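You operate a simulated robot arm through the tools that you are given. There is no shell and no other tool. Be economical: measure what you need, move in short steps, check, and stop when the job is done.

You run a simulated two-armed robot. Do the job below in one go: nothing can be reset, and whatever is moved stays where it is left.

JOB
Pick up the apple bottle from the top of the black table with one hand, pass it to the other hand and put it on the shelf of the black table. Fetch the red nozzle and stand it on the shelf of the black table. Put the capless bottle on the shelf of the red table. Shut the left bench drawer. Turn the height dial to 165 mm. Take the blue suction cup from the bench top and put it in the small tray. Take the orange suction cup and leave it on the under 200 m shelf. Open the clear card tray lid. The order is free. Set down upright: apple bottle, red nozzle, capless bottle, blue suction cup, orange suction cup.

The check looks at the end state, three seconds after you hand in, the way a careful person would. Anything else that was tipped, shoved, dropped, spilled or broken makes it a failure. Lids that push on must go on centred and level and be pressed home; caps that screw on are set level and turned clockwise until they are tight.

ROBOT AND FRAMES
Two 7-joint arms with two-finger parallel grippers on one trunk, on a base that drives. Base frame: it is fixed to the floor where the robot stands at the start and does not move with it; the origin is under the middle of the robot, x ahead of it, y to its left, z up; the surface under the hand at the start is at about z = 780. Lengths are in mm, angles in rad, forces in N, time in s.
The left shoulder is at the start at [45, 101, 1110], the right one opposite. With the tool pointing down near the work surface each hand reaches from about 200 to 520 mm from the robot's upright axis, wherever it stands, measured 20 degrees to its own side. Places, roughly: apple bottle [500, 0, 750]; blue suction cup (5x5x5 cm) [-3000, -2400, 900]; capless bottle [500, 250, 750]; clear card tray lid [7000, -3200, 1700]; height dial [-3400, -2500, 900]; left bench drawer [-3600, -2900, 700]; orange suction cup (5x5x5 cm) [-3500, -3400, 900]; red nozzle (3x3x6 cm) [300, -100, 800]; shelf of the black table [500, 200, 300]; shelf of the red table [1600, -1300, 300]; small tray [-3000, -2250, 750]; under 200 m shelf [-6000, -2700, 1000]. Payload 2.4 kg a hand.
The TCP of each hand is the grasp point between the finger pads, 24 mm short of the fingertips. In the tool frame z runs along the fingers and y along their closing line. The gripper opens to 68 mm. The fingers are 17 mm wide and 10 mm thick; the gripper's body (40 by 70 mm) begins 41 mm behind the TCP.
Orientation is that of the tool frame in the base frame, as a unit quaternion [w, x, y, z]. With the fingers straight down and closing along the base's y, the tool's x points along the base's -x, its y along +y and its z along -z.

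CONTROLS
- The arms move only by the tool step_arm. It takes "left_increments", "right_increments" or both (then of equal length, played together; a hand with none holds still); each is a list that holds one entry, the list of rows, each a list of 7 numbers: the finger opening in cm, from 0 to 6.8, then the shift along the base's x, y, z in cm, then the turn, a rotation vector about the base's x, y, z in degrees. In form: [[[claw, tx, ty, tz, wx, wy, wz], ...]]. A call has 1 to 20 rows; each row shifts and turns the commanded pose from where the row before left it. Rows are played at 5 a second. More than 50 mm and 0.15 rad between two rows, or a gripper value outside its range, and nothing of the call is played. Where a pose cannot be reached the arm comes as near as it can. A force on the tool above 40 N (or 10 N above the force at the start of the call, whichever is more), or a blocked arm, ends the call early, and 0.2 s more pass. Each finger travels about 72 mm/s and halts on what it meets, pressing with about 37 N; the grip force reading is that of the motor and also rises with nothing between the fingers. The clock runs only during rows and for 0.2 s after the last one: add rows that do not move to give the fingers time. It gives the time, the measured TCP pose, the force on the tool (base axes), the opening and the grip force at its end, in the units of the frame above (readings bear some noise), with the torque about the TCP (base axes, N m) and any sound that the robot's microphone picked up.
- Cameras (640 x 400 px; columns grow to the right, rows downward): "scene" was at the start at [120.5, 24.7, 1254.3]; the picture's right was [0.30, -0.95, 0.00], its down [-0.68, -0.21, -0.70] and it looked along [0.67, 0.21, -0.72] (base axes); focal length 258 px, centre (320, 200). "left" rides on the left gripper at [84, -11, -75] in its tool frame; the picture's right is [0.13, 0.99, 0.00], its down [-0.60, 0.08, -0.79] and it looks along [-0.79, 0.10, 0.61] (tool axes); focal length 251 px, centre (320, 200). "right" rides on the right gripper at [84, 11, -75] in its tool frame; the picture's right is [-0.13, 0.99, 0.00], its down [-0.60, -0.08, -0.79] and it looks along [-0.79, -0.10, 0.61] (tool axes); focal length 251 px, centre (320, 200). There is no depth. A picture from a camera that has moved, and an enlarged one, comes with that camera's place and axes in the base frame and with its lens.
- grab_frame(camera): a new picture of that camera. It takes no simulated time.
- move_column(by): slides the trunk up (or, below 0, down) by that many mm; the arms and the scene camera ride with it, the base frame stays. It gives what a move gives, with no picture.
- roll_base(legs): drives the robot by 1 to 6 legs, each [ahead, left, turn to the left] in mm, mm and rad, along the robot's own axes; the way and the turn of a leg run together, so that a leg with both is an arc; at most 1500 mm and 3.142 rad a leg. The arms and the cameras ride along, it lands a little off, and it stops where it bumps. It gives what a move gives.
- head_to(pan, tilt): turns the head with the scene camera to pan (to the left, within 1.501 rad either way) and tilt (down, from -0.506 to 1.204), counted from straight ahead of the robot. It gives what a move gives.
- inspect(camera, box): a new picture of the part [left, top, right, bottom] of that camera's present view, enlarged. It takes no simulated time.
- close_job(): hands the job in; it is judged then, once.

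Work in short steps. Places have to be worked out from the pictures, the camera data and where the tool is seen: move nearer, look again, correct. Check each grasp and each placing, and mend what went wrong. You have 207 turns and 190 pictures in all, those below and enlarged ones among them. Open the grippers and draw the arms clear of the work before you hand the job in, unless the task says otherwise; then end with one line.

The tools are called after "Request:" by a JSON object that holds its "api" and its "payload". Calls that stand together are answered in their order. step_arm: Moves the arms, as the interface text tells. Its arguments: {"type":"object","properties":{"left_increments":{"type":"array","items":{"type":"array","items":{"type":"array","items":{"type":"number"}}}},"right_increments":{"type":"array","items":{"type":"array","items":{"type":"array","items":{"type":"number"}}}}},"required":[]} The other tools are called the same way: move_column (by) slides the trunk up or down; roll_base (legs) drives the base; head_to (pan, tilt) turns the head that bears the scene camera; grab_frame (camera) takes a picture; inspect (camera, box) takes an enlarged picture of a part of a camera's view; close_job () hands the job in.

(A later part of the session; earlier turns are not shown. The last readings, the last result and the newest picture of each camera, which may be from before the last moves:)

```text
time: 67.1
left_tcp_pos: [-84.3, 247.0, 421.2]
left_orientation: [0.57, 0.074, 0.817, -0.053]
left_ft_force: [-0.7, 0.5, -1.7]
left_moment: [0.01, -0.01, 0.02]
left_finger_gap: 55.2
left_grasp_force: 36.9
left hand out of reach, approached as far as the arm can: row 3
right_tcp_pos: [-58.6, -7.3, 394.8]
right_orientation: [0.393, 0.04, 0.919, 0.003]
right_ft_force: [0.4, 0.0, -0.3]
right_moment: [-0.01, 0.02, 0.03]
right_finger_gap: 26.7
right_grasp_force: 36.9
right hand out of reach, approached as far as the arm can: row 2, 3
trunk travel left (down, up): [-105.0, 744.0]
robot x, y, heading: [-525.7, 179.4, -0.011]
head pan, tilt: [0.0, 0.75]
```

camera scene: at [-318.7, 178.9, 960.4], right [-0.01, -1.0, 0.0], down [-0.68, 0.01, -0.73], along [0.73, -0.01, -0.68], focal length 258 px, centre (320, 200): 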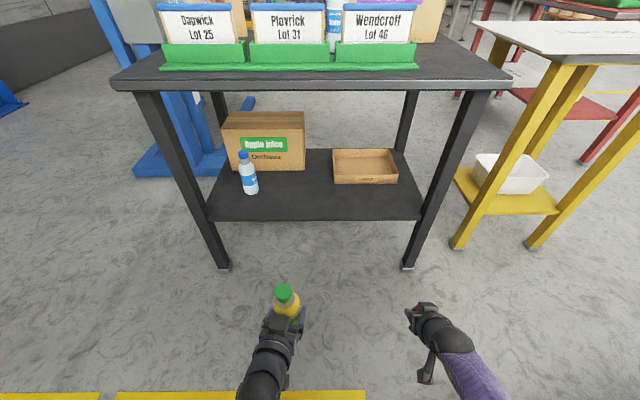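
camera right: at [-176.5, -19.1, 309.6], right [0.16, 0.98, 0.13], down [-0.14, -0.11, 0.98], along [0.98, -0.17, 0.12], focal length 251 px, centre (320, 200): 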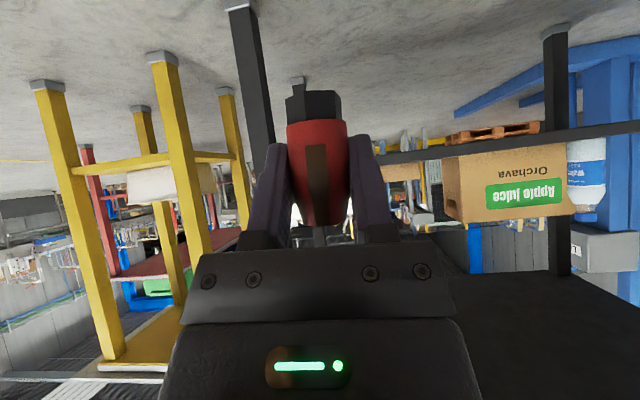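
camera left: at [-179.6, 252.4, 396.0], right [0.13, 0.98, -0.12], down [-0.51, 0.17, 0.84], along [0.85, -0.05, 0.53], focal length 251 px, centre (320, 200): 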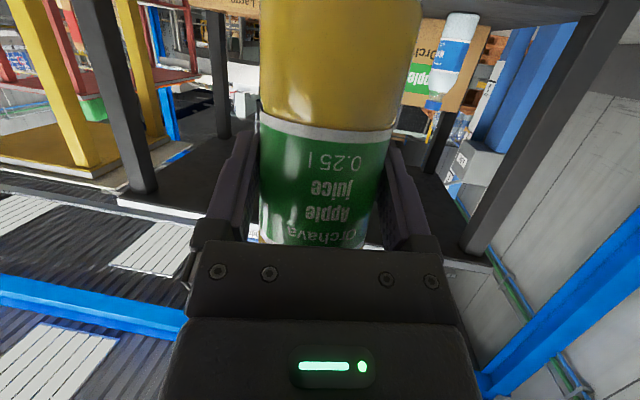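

Both objects now hang about 55 mm above shelf height, at y≈247 (bottle) and y≈-7 (nozzle), clear of the legs at -190 and 570. I'll drive in 400 mm.

Request:
{"api": "roll_base", "payload": {"legs": [[300, 0, 0]]}}

Request:
{"api": "grab_frame", "payload": {"camera": "scene"}}

Request:
{"api": "grab_frame", "payload": {"camera": "right"}}

```text
time: 69.2
left_tcp_pos: [219.9, 243.4, 421.0]
left_orientation: [0.571, 0.074, 0.816, -0.053]
left_ft_force: [-0.4, 0.4, -2.0]
left_moment: [0.01, -0.01, 0.01]
left_finger_gap: 55.5
left_grasp_force: 36.9
right_tcp_pos: [244.2, -10.5, 394.4]
right_orientation: [0.393, 0.04, 0.919, 0.003]
right_ft_force: [0.4, 0.3, -1.5]
right_moment: [0.0, 0.02, 0.01]
right_finger_gap: 26.7
right_grasp_force: 36.9
trunk travel left (down, up): [-105.0, 744.0]
robot x, y, heading: [-221.2, 176.7, -0.01]
head pan, tilt: [0.0, 0.75]
```

```text
126 pictures are left
camera scene: at [-39.1, 176.3, 1033.6], right [-0.01, -1.0, 0.0], down [-0.68, 0.01, -0.73], along [0.73, -0.01, -0.68], focal length 258 px, centre (320, 200)
```

scene: 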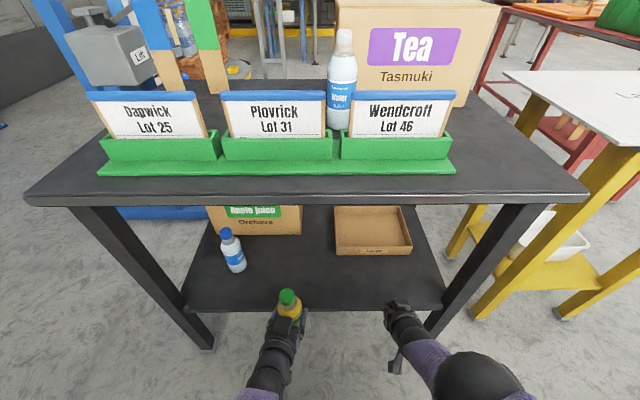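

```text
125 pictures are left
camera right: at [133.3, 8.8, 384.6], right [0.16, 0.98, 0.13], down [-0.16, -0.1, 0.98], along [0.97, -0.18, 0.14], focal length 251 px, centre (320, 200)
```

right: 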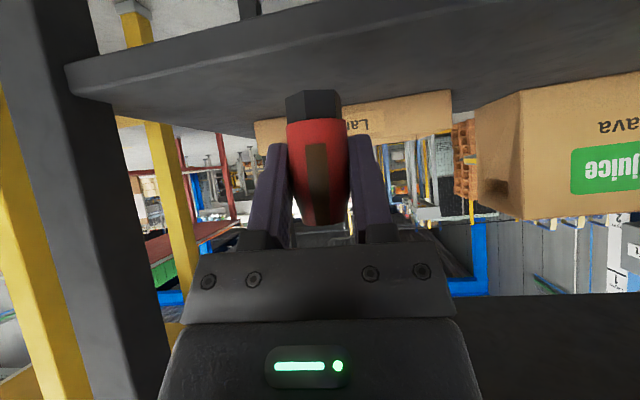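

On track. I'll drive the last 112 mm.

Request:
{"api": "roll_base", "payload": {"legs": [[112, 0, 0]]}}

Request:
{"api": "grab_frame", "payload": {"camera": "scene"}}

Request:
{"api": "grab_frame", "payload": {"camera": "right"}}

Request:
{"api": "grab_frame", "payload": {"camera": "left"}}

```text
time: 70.4
left_tcp_pos: [331.8, 242.3, 420.8]
left_orientation: [0.569, 0.074, 0.817, -0.052]
left_ft_force: [-0.5, 0.3, -3.4]
left_moment: [-0.02, 0.04, -0.01]
left_finger_gap: 55.3
left_grasp_force: 36.9
right_tcp_pos: [356.4, -9.9, 393.5]
right_orientation: [0.393, 0.04, 0.919, 0.003]
right_ft_force: [-0.5, 0.1, -0.9]
right_moment: [0.01, 0.03, 0.0]
right_finger_gap: 26.8
right_grasp_force: 37.4
trunk travel left (down, up): [-105.0, 744.0]
robot x, y, heading: [-108.8, 176.1, -0.003]
head pan, tilt: [0.0, 0.75]
```

```text
124 pictures are left
camera scene: at [72.9, 175.4, 1033.6], right [-0.01, -1.0, 0.0], down [-0.68, 0.01, -0.73], along [0.73, -0.01, -0.68], focal length 258 px, centre (320, 200)
```

scene: 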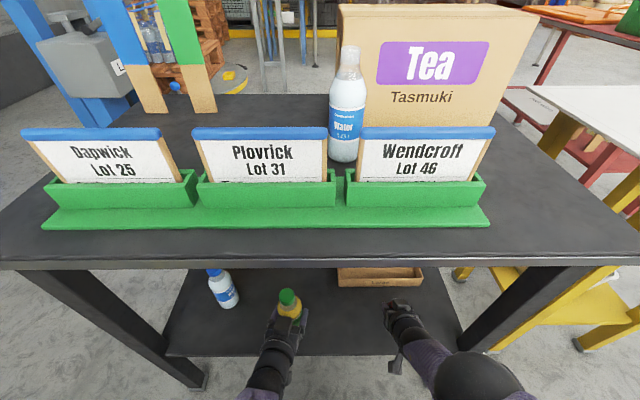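

```text
123 pictures are left
camera right: at [245.4, 8.1, 384.6], right [0.16, 0.98, 0.13], down [-0.16, -0.1, 0.98], along [0.97, -0.18, 0.14], focal length 251 px, centre (320, 200)
```

right: 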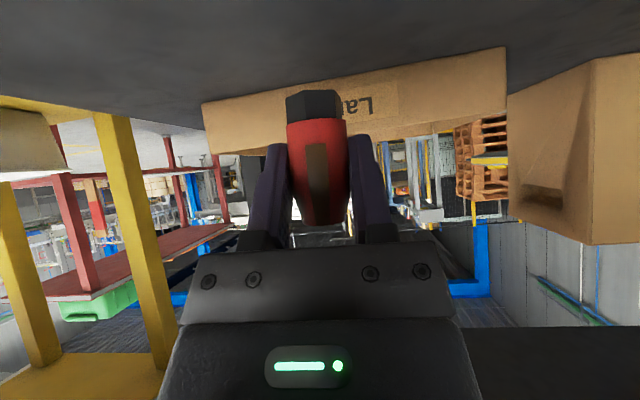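

```text
122 pictures are left
camera left: at [233.0, 249.2, 367.9], right [0.14, 0.98, -0.12], down [-0.51, 0.18, 0.84], along [0.85, -0.05, 0.53], focal length 251 px, centre (320, 200)
```

left: 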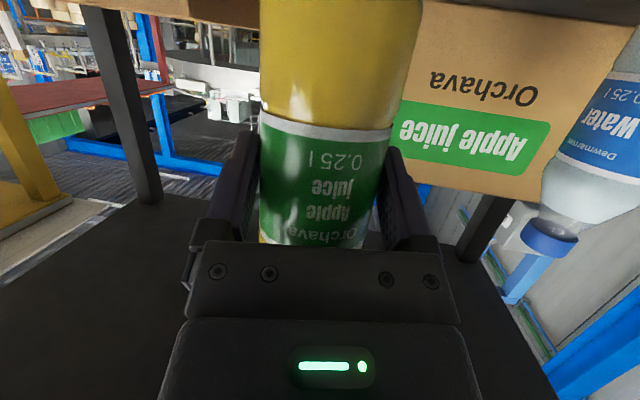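

Both are over the shelf, so I'll lower the column 45 mm and then feel for contact with small steps.

Request:
{"api": "move_column", "payload": {"by": -42}}

Request:
{"api": "grab_frame", "payload": {"camera": "right"}}

Request:
{"api": "inspect", "payload": {"camera": "scene", "box": [200, 250, 440, 400]}}

```text
time: 71.1
left_tcp_pos: [333.2, 242.0, 383.4]
left_orientation: [0.575, 0.072, 0.813, -0.053]
left_ft_force: [-4.4, -0.7, 14.3]
left_moment: [-0.01, 0.56, 0.05]
left_finger_gap: 54.5
left_grasp_force: 37.1
right_tcp_pos: [350.6, -10.9, 343.7]
right_orientation: [0.385, 0.039, 0.922, 0.004]
right_ft_force: [1.0, -0.6, 23.1]
right_moment: [-0.32, -0.03, 0.06]
right_finger_gap: 26.7
right_grasp_force: 37.5
trunk travel left (down, up): [-65.0, 785.0]
robot x, y, heading: [-110.7, 176.1, -0.01]
head pan, tilt: [0.0, 0.75]
stopped: the force on the tool passed its limit at 89 N (the readings are from after the stop); the commanded pose is now the measured one
```

```text
121 pictures are left
camera right: at [239.4, 8.1, 336.1], right [0.16, 0.98, 0.13], down [-0.15, -0.11, 0.98], along [0.98, -0.17, 0.13], focal length 251 px, centre (320, 200)
```

right: 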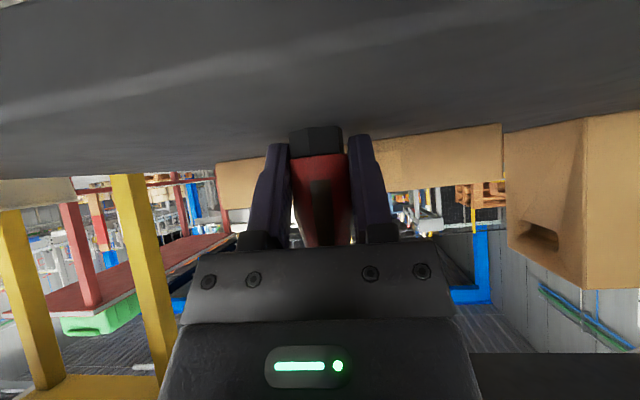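

```text
2.67 times, centred on (320, 325) of scene
camera zoom: at [84.1, 175.5, 992.5], right [-0.01, -1.0, 0.0], down [-0.68, 0.01, -0.73], along [0.73, -0.01, -0.68], focal length 687 px, centre (320, -133)
```

zoom: 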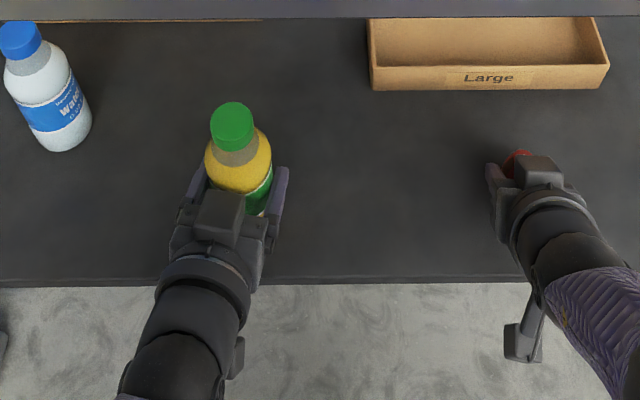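

Both are touching the shelf. I'll ease up 2 mm, open both hands and check that they stand.

Request:
{"api": "step_arm", "payload": {"left_increments": [[[0, 0, 0, 0.2, 0, 0, 0], [0, 0, 0, 0, 0, 0, 0], [6.8, 0, 0, 0, 0, 0, 0], [6.8, 0, 0, 0, 0, 0, 0], [6.8, 0, 0, 0, 0, 0, 0]]], "right_increments": [[[0, 0, 0, 0.2, 0, 0, 0], [0, 0, 0, 0, 0, 0, 0], [6.0, 0, 0, 0, 0, 0, 0], [6.0, 0, 0, 0, 0, 0, 0], [6.0, 0, 0, 0, 0, 0, 0]]]}}

Request:
{"api": "grab_frame", "payload": {"camera": "right"}}

Request:
{"api": "inspect", "payload": {"camera": "scene", "box": [200, 250, 440, 400]}}

Request:
{"api": "grab_frame", "payload": {"camera": "left"}}

```text
time: 71.9
left_tcp_pos: [332.0, 243.6, 384.1]
left_orientation: [0.572, 0.072, 0.815, -0.053]
left_ft_force: [0.2, 1.0, -0.8]
left_moment: [0.05, -0.01, 0.02]
left_finger_gap: 68.0
left_grasp_force: 0.1
right_tcp_pos: [351.4, -4.2, 344.6]
right_orientation: [0.385, 0.037, 0.922, 0.007]
right_ft_force: [-16.5, 15.7, 30.5]
right_moment: [-0.44, 0.09, -0.19]
right_finger_gap: 47.4
right_grasp_force: 0.1
trunk travel left (down, up): [-65.0, 785.0]
robot x, y, heading: [-109.9, 177.1, -0.004]
head pan, tilt: [0.0, 0.75]
stopped in row 3 (right hand): the force on the tool passed its limit at 43 N (the readings are from after the stop); the commanded pose is now the measured one
```

```text
119 pictures are left
camera right: at [240.5, 13.1, 336.6], right [0.15, 0.98, 0.13], down [-0.15, -0.11, 0.98], along [0.98, -0.17, 0.13], focal length 251 px, centre (320, 200)
```

right: 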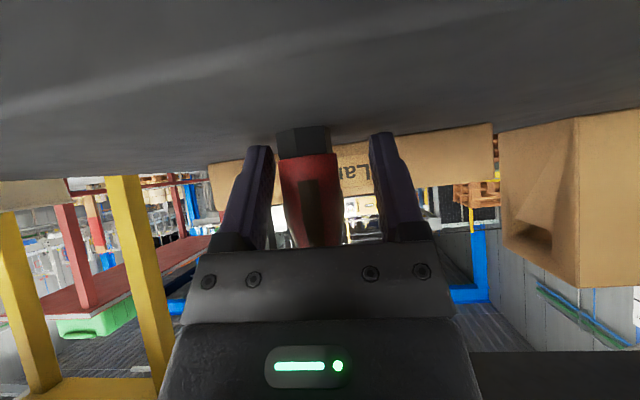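

```text
2.67 times, centred on (320, 325) of scene
camera zoom: at [84.0, 177.1, 992.4], right [-0.01, -1.0, 0.0], down [-0.68, 0.0, -0.73], along [0.73, -0.01, -0.68], focal length 687 px, centre (320, -133)
```

zoom: 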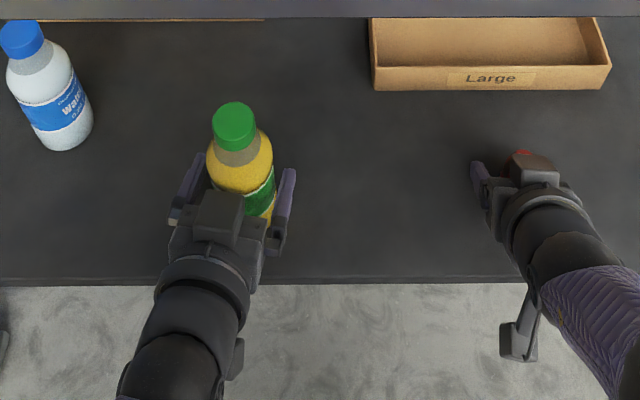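

```text
117 pictures are left
camera left: at [233.5, 249.8, 330.8], right [0.13, 0.98, -0.12], down [-0.52, 0.18, 0.84], along [0.84, -0.05, 0.54], focal length 251 px, centre (320, 200)
```

left: 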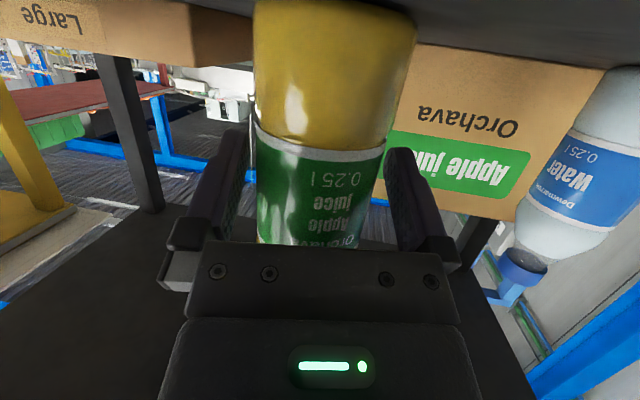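

The bottle stands free. The right fingertips are pressing the shelf (z≈320), so I'll lift slightly, finish opening and retreat both hands along their axes.

Request:
{"api": "step_arm", "payload": {"left_increments": [[[6.8, 0, 0, 0, 0, 0, 0], [6.8, 0, 0, 0, 0, 0, 0], [6.8, -1.8, 0.3, 0.6, 0, 0, 0], [6.8, -2.8, 0.5, 1.0, 0, 0, 0], [6.8, -2.8, 0.5, 1.0, 0, 0, 0], [6.8, -2.8, 0.5, 1.0, 0, 0, 0]]], "right_increments": [[[4.8, 0, 0, 0.6, 0, 0, 0], [6.0, 0, 0, 0, 0, 0, 0], [6.0, 0, 0, 0, 0, 0, 0], [6.0, -1.0, 0, 1.0, 0, 0, 0], [6.0, -2, 0, 2, 0, 0, 0], [6.0, -2, 0, 2, 0, 0, 0]]]}}

Request:
{"api": "grab_frame", "payload": {"camera": "right"}}

Request:
{"api": "inspect", "payload": {"camera": "scene", "box": [200, 250, 440, 400]}}

```text
time: 73.2
left_tcp_pos: [275.4, 262.1, 432.8]
left_orientation: [0.6, 0.072, 0.796, -0.047]
left_ft_force: [0.0, 0.5, -0.4]
left_moment: [-0.03, 0.01, -0.01]
left_finger_gap: 68.2
left_grasp_force: 0.0
right_tcp_pos: [351.0, -9.9, 344.8]
right_orientation: [0.387, 0.038, 0.921, 0.006]
right_ft_force: [-8.6, 0.7, 10.9]
right_moment: [-0.37, 0.11, -0.25]
right_finger_gap: 59.6
right_grasp_force: 0.2
right hand out of reach, approached as far as the arm can: row 1, 4, 5, 6
trunk travel left (down, up): [-65.0, 785.0]
robot x, y, heading: [-113.7, 176.7, -0.008]
head pan, tilt: [0.0, 0.75]
stopped in row 6 (right hand): the force on the tool passed its limit at 48 N (the readings are from after the stop); the commanded pose is now the measured one
```

```text
116 pictures are left
camera right: at [239.8, 9.4, 335.9], right [0.15, 0.98, 0.13], down [-0.15, -0.11, 0.98], along [0.98, -0.17, 0.13], focal length 251 px, centre (320, 200)
```

right: 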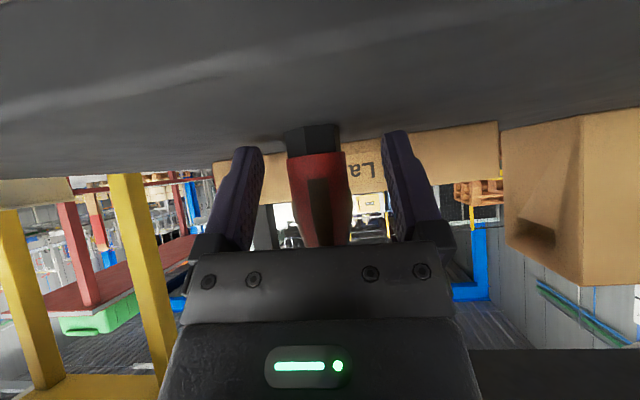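

```text
2.67 times, centred on (320, 325) of scene
camera zoom: at [85.8, 176.4, 993.3], right [-0.01, -1.0, 0.0], down [-0.68, 0.0, -0.73], along [0.73, -0.01, -0.68], focal length 687 px, centre (320, -133)
```

zoom: 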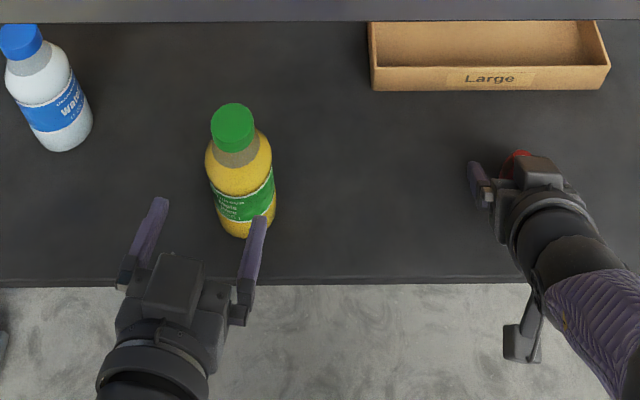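

The apple bottle stands free. The right arm can't retreat on its own here, so I'll lift with the column 70 mm, which moves straight up past the nozzle.

Request:
{"api": "move_column", "payload": {"by": 35}}

Request:
{"api": "grab_frame", "payload": {"camera": "right"}}

```text
time: 74.0
left_tcp_pos: [271.5, 261.1, 461.4]
left_orientation: [0.593, 0.073, 0.801, -0.048]
left_ft_force: [0.7, -0.1, 0.1]
left_moment: [0.01, 0.0, 0.02]
left_finger_gap: 68.0
left_grasp_force: 0.1
right_tcp_pos: [359.6, -9.1, 387.1]
right_orientation: [0.4, 0.038, 0.916, 0.008]
right_ft_force: [-0.2, -0.5, -0.9]
right_moment: [-0.01, 0.01, -0.01]
right_finger_gap: 59.8
right_grasp_force: 0.1
trunk travel left (down, up): [-100.0, 750.0]
robot x, y, heading: [-111.5, 176.2, -0.009]
head pan, tilt: [0.0, 0.75]
```

```text
114 pictures are left
camera right: at [247.2, 8.9, 376.9], right [0.15, 0.98, 0.14], down [-0.18, -0.11, 0.98], along [0.97, -0.17, 0.16], focal length 251 px, centre (320, 200)
```

right: 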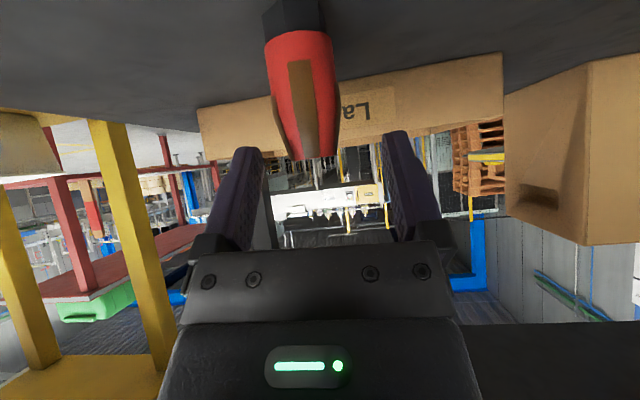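

The nozzle looks upright and free. I'll lift another 45 mm and back off 200 mm.

Request:
{"api": "move_column", "payload": {"by": 45}}

Request:
{"api": "roll_base", "payload": {"legs": [[-330, 0, 0]]}}

Request:
{"api": "grab_frame", "payload": {"camera": "scene"}}

```text
time: 74.9
left_tcp_pos: [272.2, 261.7, 507.4]
left_orientation: [0.594, 0.073, 0.8, -0.047]
left_ft_force: [-0.6, 1.0, -0.4]
left_moment: [-0.01, 0.03, -0.02]
left_finger_gap: 67.8
left_grasp_force: 0.1
right_tcp_pos: [368.4, -11.3, 448.9]
right_orientation: [0.418, 0.037, 0.908, 0.009]
right_ft_force: [-0.5, 0.2, -1.1]
right_moment: [0.0, 0.02, -0.04]
right_finger_gap: 60.1
right_grasp_force: 0.1
trunk travel left (down, up): [-145.0, 705.0]
robot x, y, heading: [-110.2, 177.6, -0.01]
head pan, tilt: [0.0, 0.75]
```

```text
time: 77.0
left_tcp_pos: [-51.3, 262.6, 508.6]
left_orientation: [0.594, 0.073, 0.8, -0.048]
left_ft_force: [0.0, -0.6, -0.2]
left_moment: [0.01, -0.01, 0.03]
left_finger_gap: 68.0
left_grasp_force: 0.1
right_tcp_pos: [44.5, -6.7, 449.7]
right_orientation: [0.418, 0.036, 0.908, 0.009]
right_ft_force: [-0.4, 0.5, -0.1]
right_moment: [0.02, -0.03, -0.01]
right_finger_gap: 60.0
right_grasp_force: 0.1
trunk travel left (down, up): [-145.0, 705.0]
robot x, y, heading: [-434.7, 175.8, -0.006]
head pan, tilt: [0.0, 0.75]
```

```text
113 pictures are left
camera scene: at [-263.2, 178.3, 1074.8], right [-0.01, -1.0, 0.0], down [-0.68, 0.0, -0.73], along [0.73, -0.01, -0.68], focal length 258 px, centre (320, 200)
```

scene: 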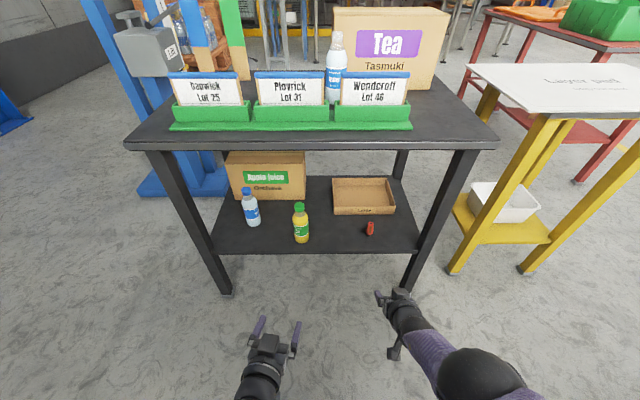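

Both items stand on the shelf. Next is the capless bottle, at about (468, 132) with its top at z≈945. I'll raise the column and reconfigure: left hand pitched 45° and yawed to −78° to come in behind the rack, right hand tucked up.

Request:
{"api": "move_column", "payload": {"by": 250}}

Request:
{"api": "step_arm", "payload": {"left_increments": [[[6.8, 0.5, 0, 2.3, 1.25, 6.9, 0], [6.8, 0.5, 0, 2.3, 1.25, 6.9, 0], [6.8, 0.5, 0, 2.3, 1.25, 6.9, 0], [6.8, 0.5, 0, 2.3, 1.25, 6.9, 0], [6.8, 0.5, 0, 2.3, 0, 0, -7.5], [6.8, 0.5, 0, 2.3, 0, 0, -7.5], [6.8, 0.5, 0, 2.3, 0, 0, -7.5], [6.8, 0.5, 0, 2.3, 0, 0, -7.5], [6.8, 0.5, 0, 2.3, 0, 0, -7.5], [6.8, 0.5, 0, 2.3, 0, 0, -7.5], [6.8, 0.5, 0, 2.3, 0, 0, -7.5], [6.8, 0.5, 0, 2.3, 0, 0, -7.5], [6.8, 0.5, 0, 2.3, 0, 0, -7.5], [6.8, 0, 0, 0, 0, 0, 0]]], "right_increments": [[[6.8, 0, -1.5, 2.3, 0, 3.8, 0], [6.8, 0, -1.5, 2.3, 0, 3.8, 0], [6.8, 0, -1.5, 2.3, 0, 3.8, 0], [6.8, 0, -1.5, 2.3, 0, 3.8, 0], [6.8, 0, -1.5, 2.3, 0, 3.8, 0], [6.8, 0, -1.5, 2.3, 0, 3.8, 0], [6.8, 0, -1.5, 2.3, 0, 3.8, 0], [6.8, 0, -1.5, 2.3, 0, 3.8, 0], [6.8, 0, -1.5, 2.3, 0, 3.8, 0], [6.8, 0, -1.5, 2.3, 0, 3.8, 0], [6.8, 0, -1.5, 2.3, 0, 3.8, 0], [6.8, 0, -1.5, 2.3, 0, 3.8, 0], [6.8, 0, -1.5, 2.3, 0, 3.8, 0], [6.8, 0, 0, 0, 0, 0, 0]]]}}

Request:
{"api": "grab_frame", "payload": {"camera": "scene"}}

```text
time: 79.6
left_tcp_pos: [-51.4, 263.3, 757.1]
left_orientation: [0.594, 0.073, 0.8, -0.048]
left_ft_force: [-0.2, -0.8, -0.4]
left_moment: [0.01, 0.0, -0.03]
left_finger_gap: 67.9
left_grasp_force: 0.0
right_tcp_pos: [77.5, -8.0, 775.2]
right_orientation: [0.491, 0.036, 0.871, 0.01]
right_ft_force: [0.6, 1.0, -0.1]
right_moment: [0.02, 0.0, 0.03]
right_finger_gap: 60.0
right_grasp_force: 0.1
trunk travel left (down, up): [-395.0, 455.0]
robot x, y, heading: [-430.7, 181.7, -0.006]
head pan, tilt: [0.0, 0.75]
```

```text
time: 82.6
left_tcp_pos: [13.3, 263.2, 1055.6]
left_orientation: [0.302, 0.582, 0.717, -0.237]
left_ft_force: [0.2, -0.1, -0.2]
left_moment: [0.0, -0.02, 0.0]
left_finger_gap: 68.1
left_grasp_force: 0.1
right_tcp_pos: [63.3, -134.9, 1005.0]
right_orientation: [0.126, 0.036, 0.991, -0.002]
right_ft_force: [-0.8, -0.3, 0.3]
right_moment: [0.01, -0.04, -0.01]
right_finger_gap: 68.1
right_grasp_force: 0.0
right hand out of reach, approached as far as the arm can: row 1, 2, 3, 4, 9, 10, 11, 12, 13
trunk travel left (down, up): [-395.0, 455.0]
robot x, y, heading: [-433.9, 180.9, -0.006]
head pan, tilt: [0.0, 0.75]
```

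```text
112 pictures are left
camera scene: at [-318.8, 178.7, 1328.6], right [-0.01, -1.0, 0.0], down [-0.68, 0.0, -0.73], along [0.73, -0.01, -0.68], focal length 258 px, centre (320, 200)
```

scene: 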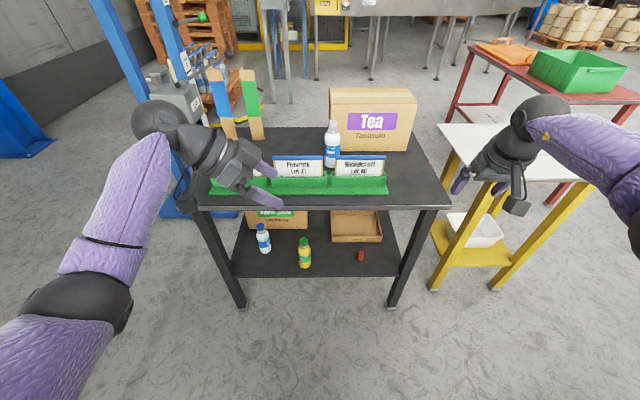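

The left hand is oriented as planned. I'll drive forward so it comes in above and behind the rack.

Request:
{"api": "roll_base", "payload": {"legs": [[435, -42, 0]]}}

Request:
{"api": "grab_frame", "payload": {"camera": "scene"}}

Request:
{"api": "grab_frame", "payload": {"camera": "left"}}

```text
time: 85.3
left_tcp_pos: [446.5, 216.3, 1055.5]
left_orientation: [0.301, 0.582, 0.717, -0.237]
left_ft_force: [-0.3, 0.3, -0.1]
left_moment: [-0.04, 0.01, -0.03]
left_finger_gap: 68.0
left_grasp_force: 0.0
right_tcp_pos: [496.6, -181.8, 1002.8]
right_orientation: [0.126, 0.036, 0.991, -0.002]
right_ft_force: [0.2, 0.1, 0.3]
right_moment: [-0.03, -0.02, 0.02]
right_finger_gap: 67.9
right_grasp_force: 0.0
trunk travel left (down, up): [-395.0, 455.0]
robot x, y, heading: [4.1, 132.2, -0.01]
head pan, tilt: [0.0, 0.75]
```

```text
111 pictures are left
camera scene: at [113.9, 131.8, 1328.6], right [-0.01, -1.0, 0.0], down [-0.68, 0.01, -0.73], along [0.73, -0.01, -0.68], focal length 258 px, centre (320, 200)
```

scene: 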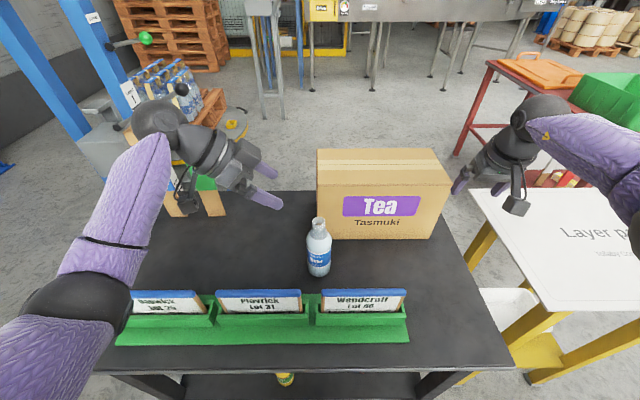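

```text
110 pictures are left
camera left: at [412.5, 323.0, 1048.6], right [0.95, 0.3, -0.08], down [0.04, 0.15, 0.99], along [0.31, -0.94, 0.13], focal length 251 px, centre (320, 200)
```

left: 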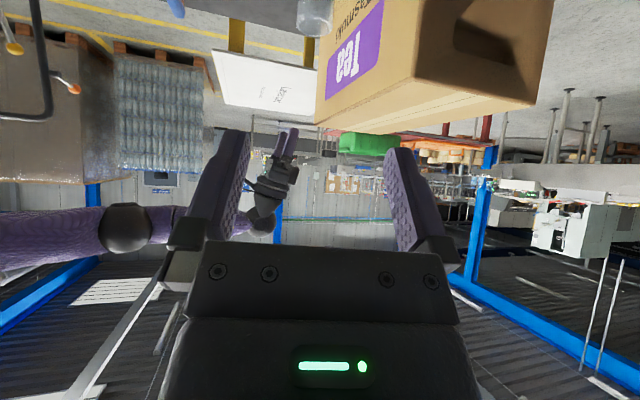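

The bottle is at about (467, 129). I'll lower the left hand to its pre-grasp point 110 mm away and check alignment.

Request:
{"api": "step_arm", "payload": {"left_increments": [[[6.8, 0.1, -0.4, -3.7, 0, 0, 0], [6.8, 0.1, -0.4, -3.7, 0, 0, 0], [6.8, 0.1, -0.3, -3.6, 0, 0, 0], [6.8, 0, 0, 0, 0, 0, 0]]]}}

Request:
{"api": "grab_frame", "payload": {"camera": "left"}}

Request:
{"api": "grab_frame", "payload": {"camera": "scene"}}

```text
time: 86.3
left_tcp_pos: [448.9, 205.5, 946.3]
left_orientation: [0.302, 0.582, 0.717, -0.236]
left_ft_force: [0.2, -0.7, -0.2]
left_moment: [0.0, -0.01, -0.01]
left_finger_gap: 67.9
left_grasp_force: 0.0
right_tcp_pos: [496.5, -181.5, 1003.4]
right_orientation: [0.127, 0.036, 0.991, -0.002]
right_ft_force: [-0.8, -0.4, 0.5]
right_moment: [0.02, -0.02, -0.02]
right_finger_gap: 68.0
right_grasp_force: 0.1
trunk travel left (down, up): [-395.0, 455.0]
robot x, y, heading: [1.8, 135.9, -0.006]
head pan, tilt: [0.0, 0.75]
```

```text
109 pictures are left
camera left: at [415.0, 312.7, 939.7], right [0.95, 0.3, -0.08], down [0.04, 0.15, 0.99], along [0.31, -0.94, 0.13], focal length 251 px, centre (320, 200)
```

left: 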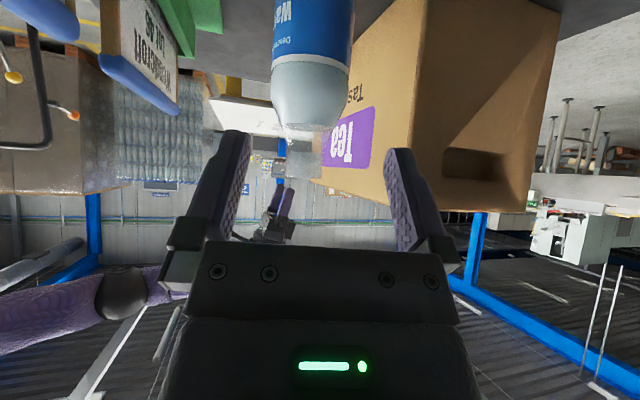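

```text
108 pictures are left
camera scene: at [113.5, 131.9, 1328.7], right [-0.01, -1.0, 0.0], down [-0.68, 0.01, -0.73], along [0.73, -0.01, -0.68], focal length 258 px, centre (320, 200)
```

scene: 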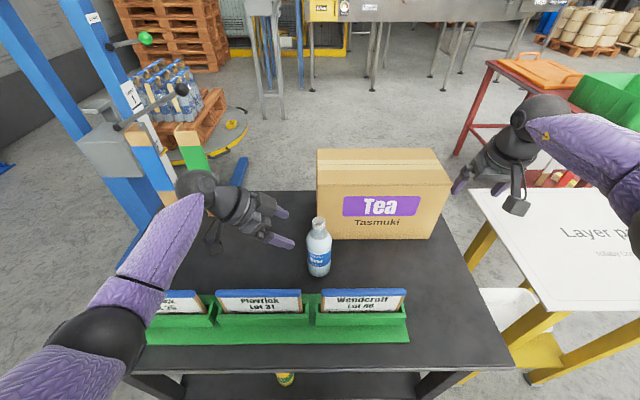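

The bottle sits about 7 mm to one side, so its centre is near x≈461. I'll advance partway with that correction and look again.

Request:
{"api": "step_arm", "payload": {"left_increments": [[[6.8, 0.4, -1.5, -1.3, 0, 0, 0], [6.8, 0.2, -1.5, -1.3, 0, 0, 0], [6.8, 0, 0, 0, 0, 0, 0]]]}}

Request:
{"api": "grab_frame", "payload": {"camera": "left"}}

Request:
{"api": "inspect", "payload": {"camera": "scene", "box": [200, 160, 400, 300]}}

```text
time: 87.1
left_tcp_pos: [455.0, 174.9, 921.4]
left_orientation: [0.301, 0.582, 0.717, -0.237]
left_ft_force: [-0.4, 0.3, -0.9]
left_moment: [-0.03, -0.05, -0.03]
left_finger_gap: 67.8
left_grasp_force: 0.1
right_tcp_pos: [495.9, -180.9, 1005.3]
right_orientation: [0.127, 0.036, 0.991, -0.002]
right_ft_force: [-0.4, -0.2, -0.3]
right_moment: [0.01, -0.01, 0.01]
right_finger_gap: 67.9
right_grasp_force: 0.0
trunk travel left (down, up): [-395.0, 455.0]
robot x, y, heading: [-2.2, 133.0, -0.009]
head pan, tilt: [0.0, 0.75]
```

```text
107 pictures are left
camera left: at [420.8, 281.7, 914.2], right [0.95, 0.3, -0.08], down [0.04, 0.15, 0.99], along [0.31, -0.94, 0.13], focal length 251 px, centre (320, 200)
```

left: 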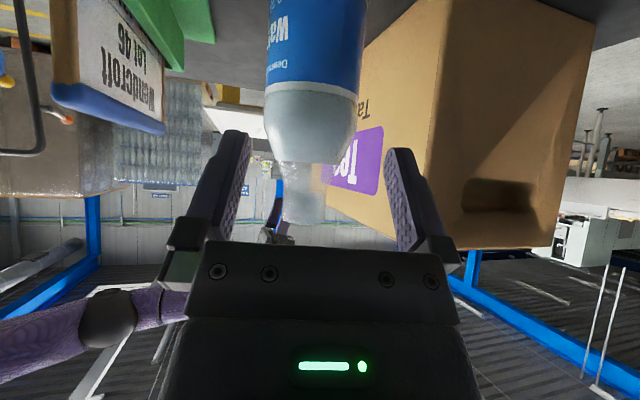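

```text
2.86 times, centred on (300, 230) of scene
camera zoom: at [113.5, 131.9, 1328.7], right [-0.01, -1.0, 0.0], down [-0.68, 0.01, -0.73], along [0.73, -0.01, -0.68], focal length 736 px, centre (377, 114)
```

zoom: 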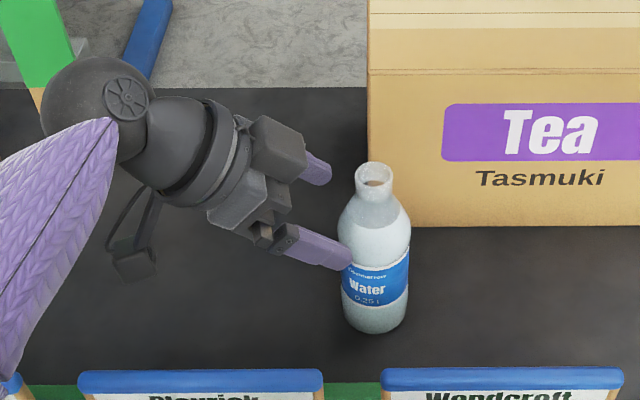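

The bottle centre is at x≈460. I'll finish the approach and close.

Request:
{"api": "step_arm", "payload": {"left_increments": [[[6.8, 0, -1.4, -1.35, 0, 0, 0], [6.8, 0.2, -1.4, -1.35, 0, 0, 0], [6.8, 0.2, -1.4, -1.3, 0, 0, 0], [6.8, 0, 0, 0, 0, 0, 0], [5, 0, 0, 0, 0, 0, 0], [4, 0, 0, 0, 0, 0, 0], [0, 0, 0, 0, 0, 0, 0], [0, 0, 0, 0, 0, 0, 0]]]}}

Request:
{"api": "grab_frame", "payload": {"camera": "left"}}

Request:
{"api": "inspect", "payload": {"camera": "scene", "box": [200, 160, 400, 300]}}

```text
time: 88.9
left_tcp_pos: [459.8, 133.0, 879.5]
left_orientation: [0.301, 0.582, 0.717, -0.237]
left_ft_force: [-0.2, -0.5, -0.4]
left_moment: [-0.01, 0.0, -0.02]
left_finger_gap: 54.3
left_grasp_force: 36.7
right_tcp_pos: [495.3, -181.4, 1003.6]
right_orientation: [0.126, 0.036, 0.991, -0.002]
right_ft_force: [-0.1, 0.5, 0.7]
right_moment: [0.01, 0.0, 0.02]
right_finger_gap: 68.1
right_grasp_force: 0.1
trunk travel left (down, up): [-395.0, 455.0]
robot x, y, heading: [-1.1, 131.1, -0.014]
head pan, tilt: [0.0, 0.75]
```

```text
105 pictures are left
camera left: at [426.0, 240.8, 872.7], right [0.95, 0.3, -0.08], down [0.04, 0.15, 0.99], along [0.31, -0.94, 0.13], focal length 251 px, centre (320, 200)
```

left: 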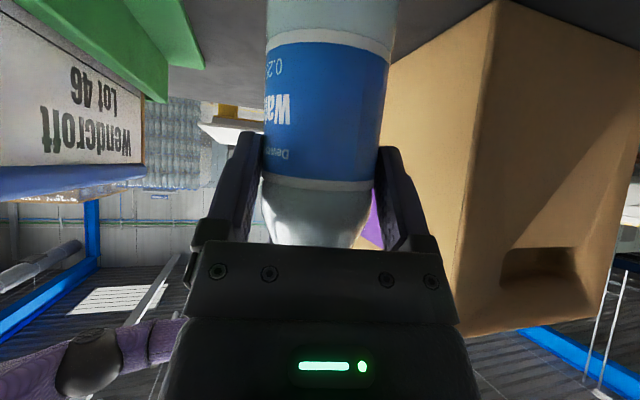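

```text
2.86 times, centred on (300, 230) of scene
camera zoom: at [113.7, 131.8, 1328.6], right [-0.01, -1.0, 0.0], down [-0.68, 0.01, -0.73], along [0.73, -0.01, -0.68], focal length 736 px, centre (377, 114)
```

zoom: 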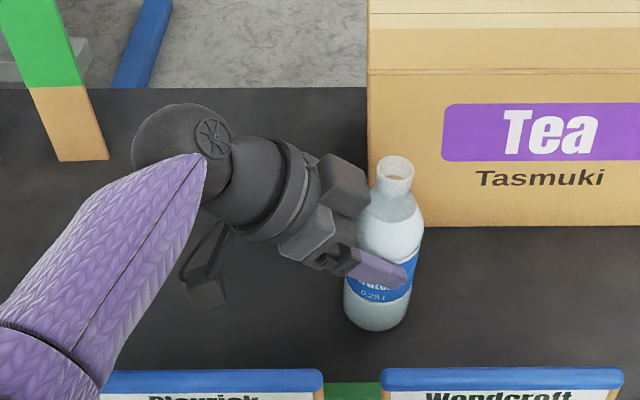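

Gripped at 54 mm, with the bottle tipped about 5° away from the palm; I'll correct that at placing. Lifting now.

Request:
{"api": "step_arm", "payload": {"left_increments": [[[0, 0, 0, 1, 0, 0, 0], [0, 0, 0, 1.5, 0, 0, 0], [0, 0, 0, 2, 0, 0, 0], [0, 0, 0, 2.5, 0, 0, 0], [0, 0, 0, 3, 0, 0, 0], [0, 0, 0, 3, 0, 0, 0], [0, 0, 0, 3, 0, 0, 0], [0, 0, 0, 0, 0, 0, 0]]]}}

Request:
{"api": "inspect", "payload": {"camera": "scene", "box": [160, 100, 440, 300]}}

```text
time: 90.7
left_tcp_pos: [460.1, 132.7, 1040.0]
left_orientation: [0.302, 0.582, 0.717, -0.237]
left_ft_force: [-0.1, -0.2, -2.8]
left_moment: [0.03, -0.01, 0.03]
left_finger_gap: 54.1
left_grasp_force: 36.9
right_tcp_pos: [496.1, -182.8, 1004.4]
right_orientation: [0.127, 0.036, 0.991, -0.002]
right_ft_force: [0.1, -0.9, 1.0]
right_moment: [0.0, 0.01, -0.04]
right_finger_gap: 68.1
right_grasp_force: 0.1
trunk travel left (down, up): [-395.0, 455.0]
robot x, y, heading: [-3.9, 131.2, -0.004]
head pan, tilt: [0.0, 0.75]
```

```text
2.00 times, centred on (300, 200) of scene
camera zoom: at [113.8, 131.8, 1328.6], right [-0.01, -1.0, 0.0], down [-0.68, 0.01, -0.73], along [0.73, -0.01, -0.68], focal length 516 px, centre (360, 200)
```

zoom: 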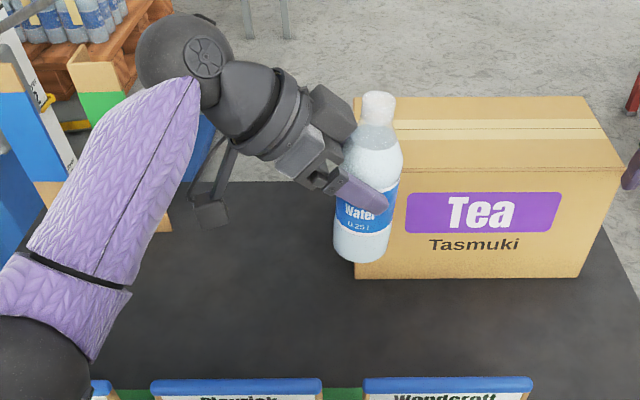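

The bottle is held firmly. I'll level it by 6°, raise the column 100 mm and turn right 90° to head for the red table, sweeping above the tables.

Request:
{"api": "step_arm", "payload": {"left_increments": [[[0, 0, 0, 0, -3, 0, 0], [0, 0, 0, 0, -3, 0, 0], [0, 0, 0, 0, 0, 0, 0]]]}}

Request:
{"api": "move_column", "payload": {"by": 100}}

Request:
{"api": "roll_base", "payload": {"legs": [[0, 0, -0.9]]}}

Request:
{"api": "head_to", "payload": {"pan": 0.0, "tilt": 0.6}}

Request:
{"api": "grab_frame", "payload": {"camera": "scene"}}

```text
time: 91.5
left_tcp_pos: [458.9, 132.4, 1039.8]
left_orientation: [0.331, 0.566, 0.703, -0.274]
left_ft_force: [0.4, 0.5, -3.4]
left_moment: [0.04, -0.02, 0.0]
left_finger_gap: 54.5
left_grasp_force: 36.9
right_tcp_pos: [495.3, -182.4, 1004.5]
right_orientation: [0.126, 0.036, 0.991, -0.002]
right_ft_force: [-0.7, -0.5, 0.2]
right_moment: [0.03, 0.02, 0.01]
right_finger_gap: 68.1
right_grasp_force: 0.0
trunk travel left (down, up): [-395.0, 455.0]
robot x, y, heading: [-4.8, 135.6, -0.012]
head pan, tilt: [0.0, 0.75]
```

```text
time: 92.8
left_tcp_pos: [460.2, 131.5, 1137.7]
left_orientation: [0.33, 0.566, 0.704, -0.274]
left_ft_force: [-1.1, -0.6, -2.4]
left_moment: [0.0, -0.01, 0.02]
left_finger_gap: 54.3
left_grasp_force: 37.0
right_tcp_pos: [493.2, -180.9, 1115.7]
right_orientation: [0.139, 0.038, 0.99, -0.003]
right_ft_force: [1.0, -0.2, 0.8]
right_moment: [0.0, 0.0, 0.0]
right_finger_gap: 67.9
right_grasp_force: 0.0
trunk travel left (down, up): [-495.0, 355.0]
robot x, y, heading: [-2.7, 133.6, -0.012]
head pan, tilt: [0.0, 0.75]
```

```text
time: 95.5
left_tcp_pos: [284.4, -228.5, 1139.5]
left_orientation: [0.178, 0.816, 0.386, -0.391]
left_ft_force: [0.4, 0.0, -2.1]
left_moment: [0.01, -0.02, 0.01]
left_finger_gap: 54.0
left_grasp_force: 37.1
right_tcp_pos: [58.3, -449.3, 1116.3]
right_orientation: [0.124, 0.465, 0.874, -0.063]
right_ft_force: [0.4, -0.3, 0.4]
right_moment: [0.0, -0.02, 0.01]
right_finger_gap: 68.1
right_grasp_force: 0.1
trunk travel left (down, up): [-495.0, 355.0]
robot x, y, heading: [0.2, 129.5, -0.913]
head pan, tilt: [0.0, 0.75]
```

```text
time: 96.2
left_tcp_pos: [284.8, -229.4, 1138.8]
left_orientation: [0.178, 0.816, 0.386, -0.391]
left_ft_force: [0.7, 0.3, -2.9]
left_moment: [0.0, -0.02, 0.02]
left_finger_gap: 54.5
left_grasp_force: 37.0
right_tcp_pos: [57.8, -449.7, 1115.4]
right_orientation: [0.124, 0.465, 0.874, -0.064]
right_ft_force: [-0.2, 0.6, -0.6]
right_moment: [0.03, 0.0, 0.0]
right_finger_gap: 68.0
right_grasp_force: 0.1
trunk travel left (down, up): [-495.0, 355.0]
robot x, y, heading: [-1.8, 132.2, -0.911]
head pan, tilt: [0.0, 0.6]
```

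```text
102 pictures are left
camera scene: at [65.2, 46.3, 1442.0], right [-0.79, -0.61, 0.0], down [-0.35, 0.45, -0.82], along [0.51, -0.65, -0.57], focal length 258 px, centre (320, 200)
```

scene: 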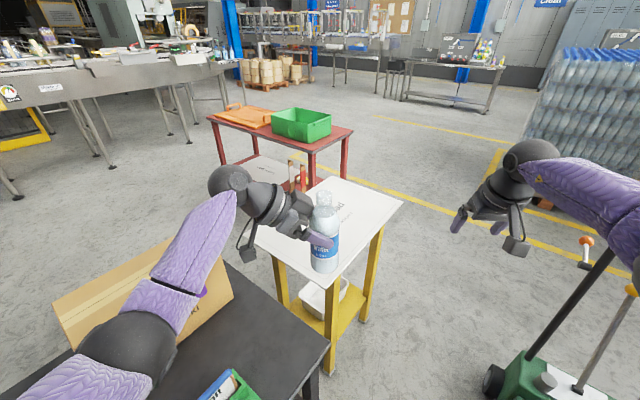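

The red table, with the green bin on top, spans about x 1040–2160, y −1110…−1575. I'll tuck the right arm in, finish turning to face −y and look down the corridor past the pallet jack.

Request:
{"api": "step_arm", "payload": {"right_increments": [[[6.8, 1.1, 4.5, 0, 0, 0, 0], [6.8, 1.1, 4.5, 0, 0, 0, 0], [6.8, 1.1, 4.5, 0, 0, 0, 0], [6.8, 1.1, 4.5, 0, 0, 0, 0], [6.8, 0, 0, 0, 0, 0, 0]]]}}

Request:
{"api": "roll_base", "payload": {"legs": [[0, 0, -0.66]]}}

Request:
{"api": "head_to", "payload": {"pan": 0.0, "tilt": 0.8}}

Request:
{"api": "grab_frame", "payload": {"camera": "scene"}}

```text
time: 97.4
left_tcp_pos: [284.3, -228.2, 1138.2]
left_orientation: [0.179, 0.816, 0.387, -0.391]
left_ft_force: [-0.1, 0.6, -2.8]
left_moment: [0.04, -0.02, 0.0]
left_finger_gap: 54.1
left_grasp_force: 37.3
right_tcp_pos: [102.7, -273.5, 1116.9]
right_orientation: [0.124, 0.466, 0.874, -0.063]
right_ft_force: [0.0, -0.1, 0.4]
right_moment: [0.01, -0.02, 0.0]
right_finger_gap: 67.9
right_grasp_force: 0.1
trunk travel left (down, up): [-495.0, 355.0]
robot x, y, heading: [-1.9, 134.7, -0.913]
head pan, tilt: [0.0, 0.6]
```

```text
time: 99.6
left_tcp_pos: [-1.0, -327.6, 1139.1]
left_orientation: [0.04, 0.898, 0.097, -0.428]
left_ft_force: [-0.7, -0.7, -2.4]
left_moment: [-0.01, -0.02, -0.03]
left_finger_gap: 54.2
left_grasp_force: 37.3
right_tcp_pos: [-171.5, -250.2, 1116.7]
right_orientation: [0.096, 0.727, 0.673, -0.1]
right_ft_force: [0.1, 0.1, 0.3]
right_moment: [-0.05, -0.01, 0.01]
right_finger_gap: 68.0
right_grasp_force: 0.0
trunk travel left (down, up): [-495.0, 355.0]
robot x, y, heading: [-2.6, 133.6, -1.584]
head pan, tilt: [0.0, 0.6]
```

```text
time: 100.3
left_tcp_pos: [-3.2, -327.6, 1139.5]
left_orientation: [0.04, 0.898, 0.097, -0.428]
left_ft_force: [-0.4, -0.1, -2.1]
left_moment: [0.03, -0.02, 0.01]
left_finger_gap: 54.1
left_grasp_force: 37.1
right_tcp_pos: [-172.0, -249.7, 1117.3]
right_orientation: [0.097, 0.727, 0.672, -0.101]
right_ft_force: [0.4, -0.1, 0.3]
right_moment: [0.02, -0.01, 0.0]
right_finger_gap: 68.1
right_grasp_force: 0.1
trunk travel left (down, up): [-495.0, 355.0]
robot x, y, heading: [-1.9, 129.4, -1.58]
head pan, tilt: [0.0, 0.799]
```

```text
101 pictures are left
camera scene: at [-3.0, 31.1, 1425.2], right [-1.0, 0.01, 0.0], down [0.01, 0.72, -0.7], along [-0.01, -0.7, -0.72], focal length 258 px, centre (320, 200)
```

scene: 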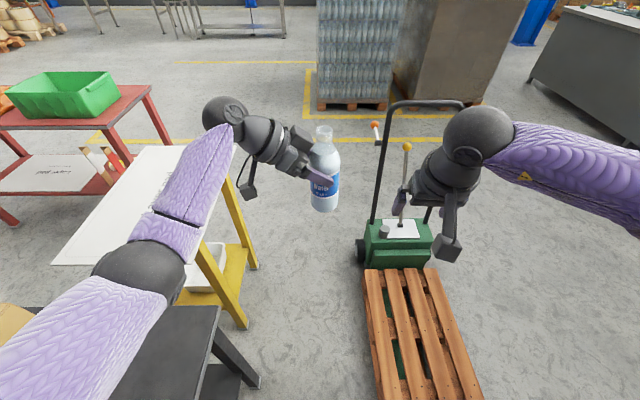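

The corridor between the pallet (x≈-240) and the table legs (x≈287) is wide enough. I'll raise the column 150 mm to pass above the jack handle, drive down to y≈-1340 and turn to face the red table's short end.

Request:
{"api": "move_column", "payload": {"by": 150}}

Request:
{"api": "roll_base", "payload": {"legs": [[500, 35, 0.01], [970, 0, 0], [0, 0, 1.57]]}}

Request:
{"api": "head_to", "payload": {"pan": 0.0, "tilt": 0.6}}

Request:
{"api": "grab_frame", "payload": {"camera": "scene"}}

```text
time: 102.1
left_tcp_pos: [-0.7, -328.0, 1288.2]
left_orientation: [0.04, 0.897, 0.098, -0.429]
left_ft_force: [0.0, 0.3, -2.2]
left_moment: [0.0, -0.02, 0.01]
left_finger_gap: 54.4
left_grasp_force: 36.8
right_tcp_pos: [-173.3, -249.1, 1266.7]
right_orientation: [0.097, 0.727, 0.672, -0.1]
right_ft_force: [0.2, 0.3, -0.3]
right_moment: [-0.01, 0.02, -0.01]
right_finger_gap: 68.0
right_grasp_force: 0.1
trunk travel left (down, up): [-645.0, 205.0]
robot x, y, heading: [-2.4, 131.2, -1.581]
head pan, tilt: [0.0, 0.799]
```

```text
time: 113.6
left_tcp_pos: [482.2, -1355.1, 1289.6]
left_orientation: [0.33, 0.568, 0.702, -0.274]
left_ft_force: [0.5, 0.1, -2.7]
left_moment: [0.05, 0.01, 0.0]
left_finger_gap: 54.3
left_grasp_force: 37.4
right_tcp_pos: [401.2, -1526.2, 1266.4]
right_orientation: [0.139, 0.041, 0.989, -0.003]
right_ft_force: [-0.5, 1.2, -0.2]
right_moment: [-0.02, -0.01, -0.01]
right_finger_gap: 67.8
right_grasp_force: 0.1
trunk travel left (down, up): [-645.0, 205.0]
robot x, y, heading: [22.0, -1352.7, -0.017]
head pan, tilt: [0.0, 0.799]
```

```text
time: 114.3
left_tcp_pos: [481.4, -1354.2, 1289.0]
left_orientation: [0.33, 0.569, 0.702, -0.275]
left_ft_force: [0.6, -0.8, -2.9]
left_moment: [0.04, -0.01, -0.01]
left_finger_gap: 54.5
left_grasp_force: 37.0
right_tcp_pos: [402.0, -1524.6, 1266.8]
right_orientation: [0.139, 0.041, 0.989, -0.004]
right_ft_force: [-0.1, 0.9, 0.2]
right_moment: [0.0, 0.0, 0.01]
right_finger_gap: 67.7
right_grasp_force: 0.0
trunk travel left (down, up): [-645.0, 205.0]
robot x, y, heading: [17.8, -1351.7, -0.015]
head pan, tilt: [0.0, 0.6]
```

```text
100 pictures are left
camera scene: at [121.5, -1353.8, 1592.3], right [-0.02, -1.0, 0.0], down [-0.57, 0.01, -0.82], along [0.82, -0.01, -0.57], focal length 258 px, centre (320, 200)
```

scene: 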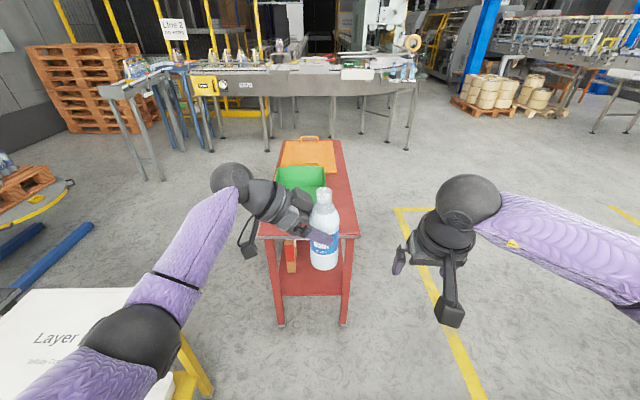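

The red table's near end is at x≈1005 with legs at y≈-1123 and -1522, and its near shelf strip is bare. I'll swing the left hand's yaw forward, move the right hand outward, then lower the column.

Request:
{"api": "step_arm", "payload": {"left_increments": [[[0, 0, 0.3, 0, 0, 0, 7.5], [0, 0, 0.3, 0, 0, 0, 7.5], [0, 0, 0.3, 0, 0, 0, 7.5], [0, 0, 0.3, 0, 0, 0, 7.5], [0, 0, 0.3, 0, 0, 0, 7.5], [0, 0, 0.3, 0, 0, 0, 7.5], [0, 0, 0.3, 0, 0, 0, 7.5], [0, 0, 0.3, 0, 0, 0, 7.5], [0, 0, 0.3, 0, 0, 0, 7.5], [0, 0, 0, 0, 0, 0, 0]]], "right_increments": [[[6.8, -0.7, -1.5, 0, 0, 0, 0], [6.8, -0.7, -1.5, 0, 0, 0, 0], [6.8, -0.7, -1.5, 0, 0, 0, 0], [6.8, -0.7, -1.5, 0, 0, 0, 0], [6.8, -0.7, -1.5, 0, 0, 0, 0], [6.8, -0.7, -1.5, 0, 0, 0, 0], [6.8, -0.7, -1.5, 0, 0, 0, 0], [6.8, -0.7, -1.5, 0, 0, 0, 0], [6.8, -0.7, -1.5, 0, 0, 0, 0], [6.8, 0, 0, 0, 0, 0, 0]]]}}

Request:
{"api": "move_column", "payload": {"by": -400}}

Request:
{"api": "grab_frame", "payload": {"camera": "scene"}}

```text
time: 116.5
left_tcp_pos: [481.4, -1327.4, 1288.9]
left_orientation: [0.427, 0.082, 0.899, -0.046]
left_ft_force: [0.3, 0.3, -3.3]
left_moment: [-0.04, 0.04, -0.04]
left_finger_gap: 54.3
left_grasp_force: 36.8
right_tcp_pos: [338.3, -1659.5, 1265.9]
right_orientation: [0.139, 0.041, 0.989, -0.003]
right_ft_force: [0.4, 0.9, 0.5]
right_moment: [0.0, -0.02, 0.0]
right_finger_gap: 67.8
right_grasp_force: 0.0
trunk travel left (down, up): [-645.0, 205.0]
robot x, y, heading: [20.0, -1350.3, -0.019]
head pan, tilt: [0.0, 0.6]
```

```text
time: 120.3
left_tcp_pos: [481.4, -1329.2, 889.5]
left_orientation: [0.427, 0.083, 0.899, -0.045]
left_ft_force: [0.0, 1.0, -2.4]
left_moment: [0.01, 0.06, 0.0]
left_finger_gap: 54.4
left_grasp_force: 37.1
right_tcp_pos: [337.4, -1660.5, 866.3]
right_orientation: [0.14, 0.041, 0.989, -0.004]
right_ft_force: [0.3, 0.4, -0.8]
right_moment: [-0.04, 0.01, 0.0]
right_finger_gap: 68.0
right_grasp_force: 0.1
trunk travel left (down, up): [-245.0, 605.0]
robot x, y, heading: [20.3, -1351.5, -0.015]
head pan, tilt: [0.0, 0.6]
```

```text
99 pictures are left
camera scene: at [169.8, -1354.6, 1189.9], right [-0.02, -1.0, 0.0], down [-0.57, 0.01, -0.82], along [0.82, -0.01, -0.57], focal length 258 px, centre (320, 200)
```

scene: 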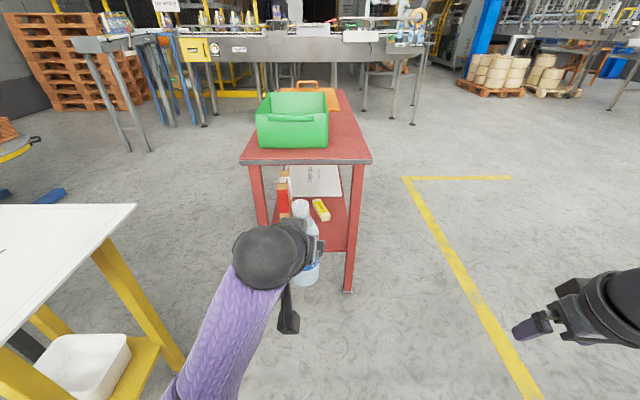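

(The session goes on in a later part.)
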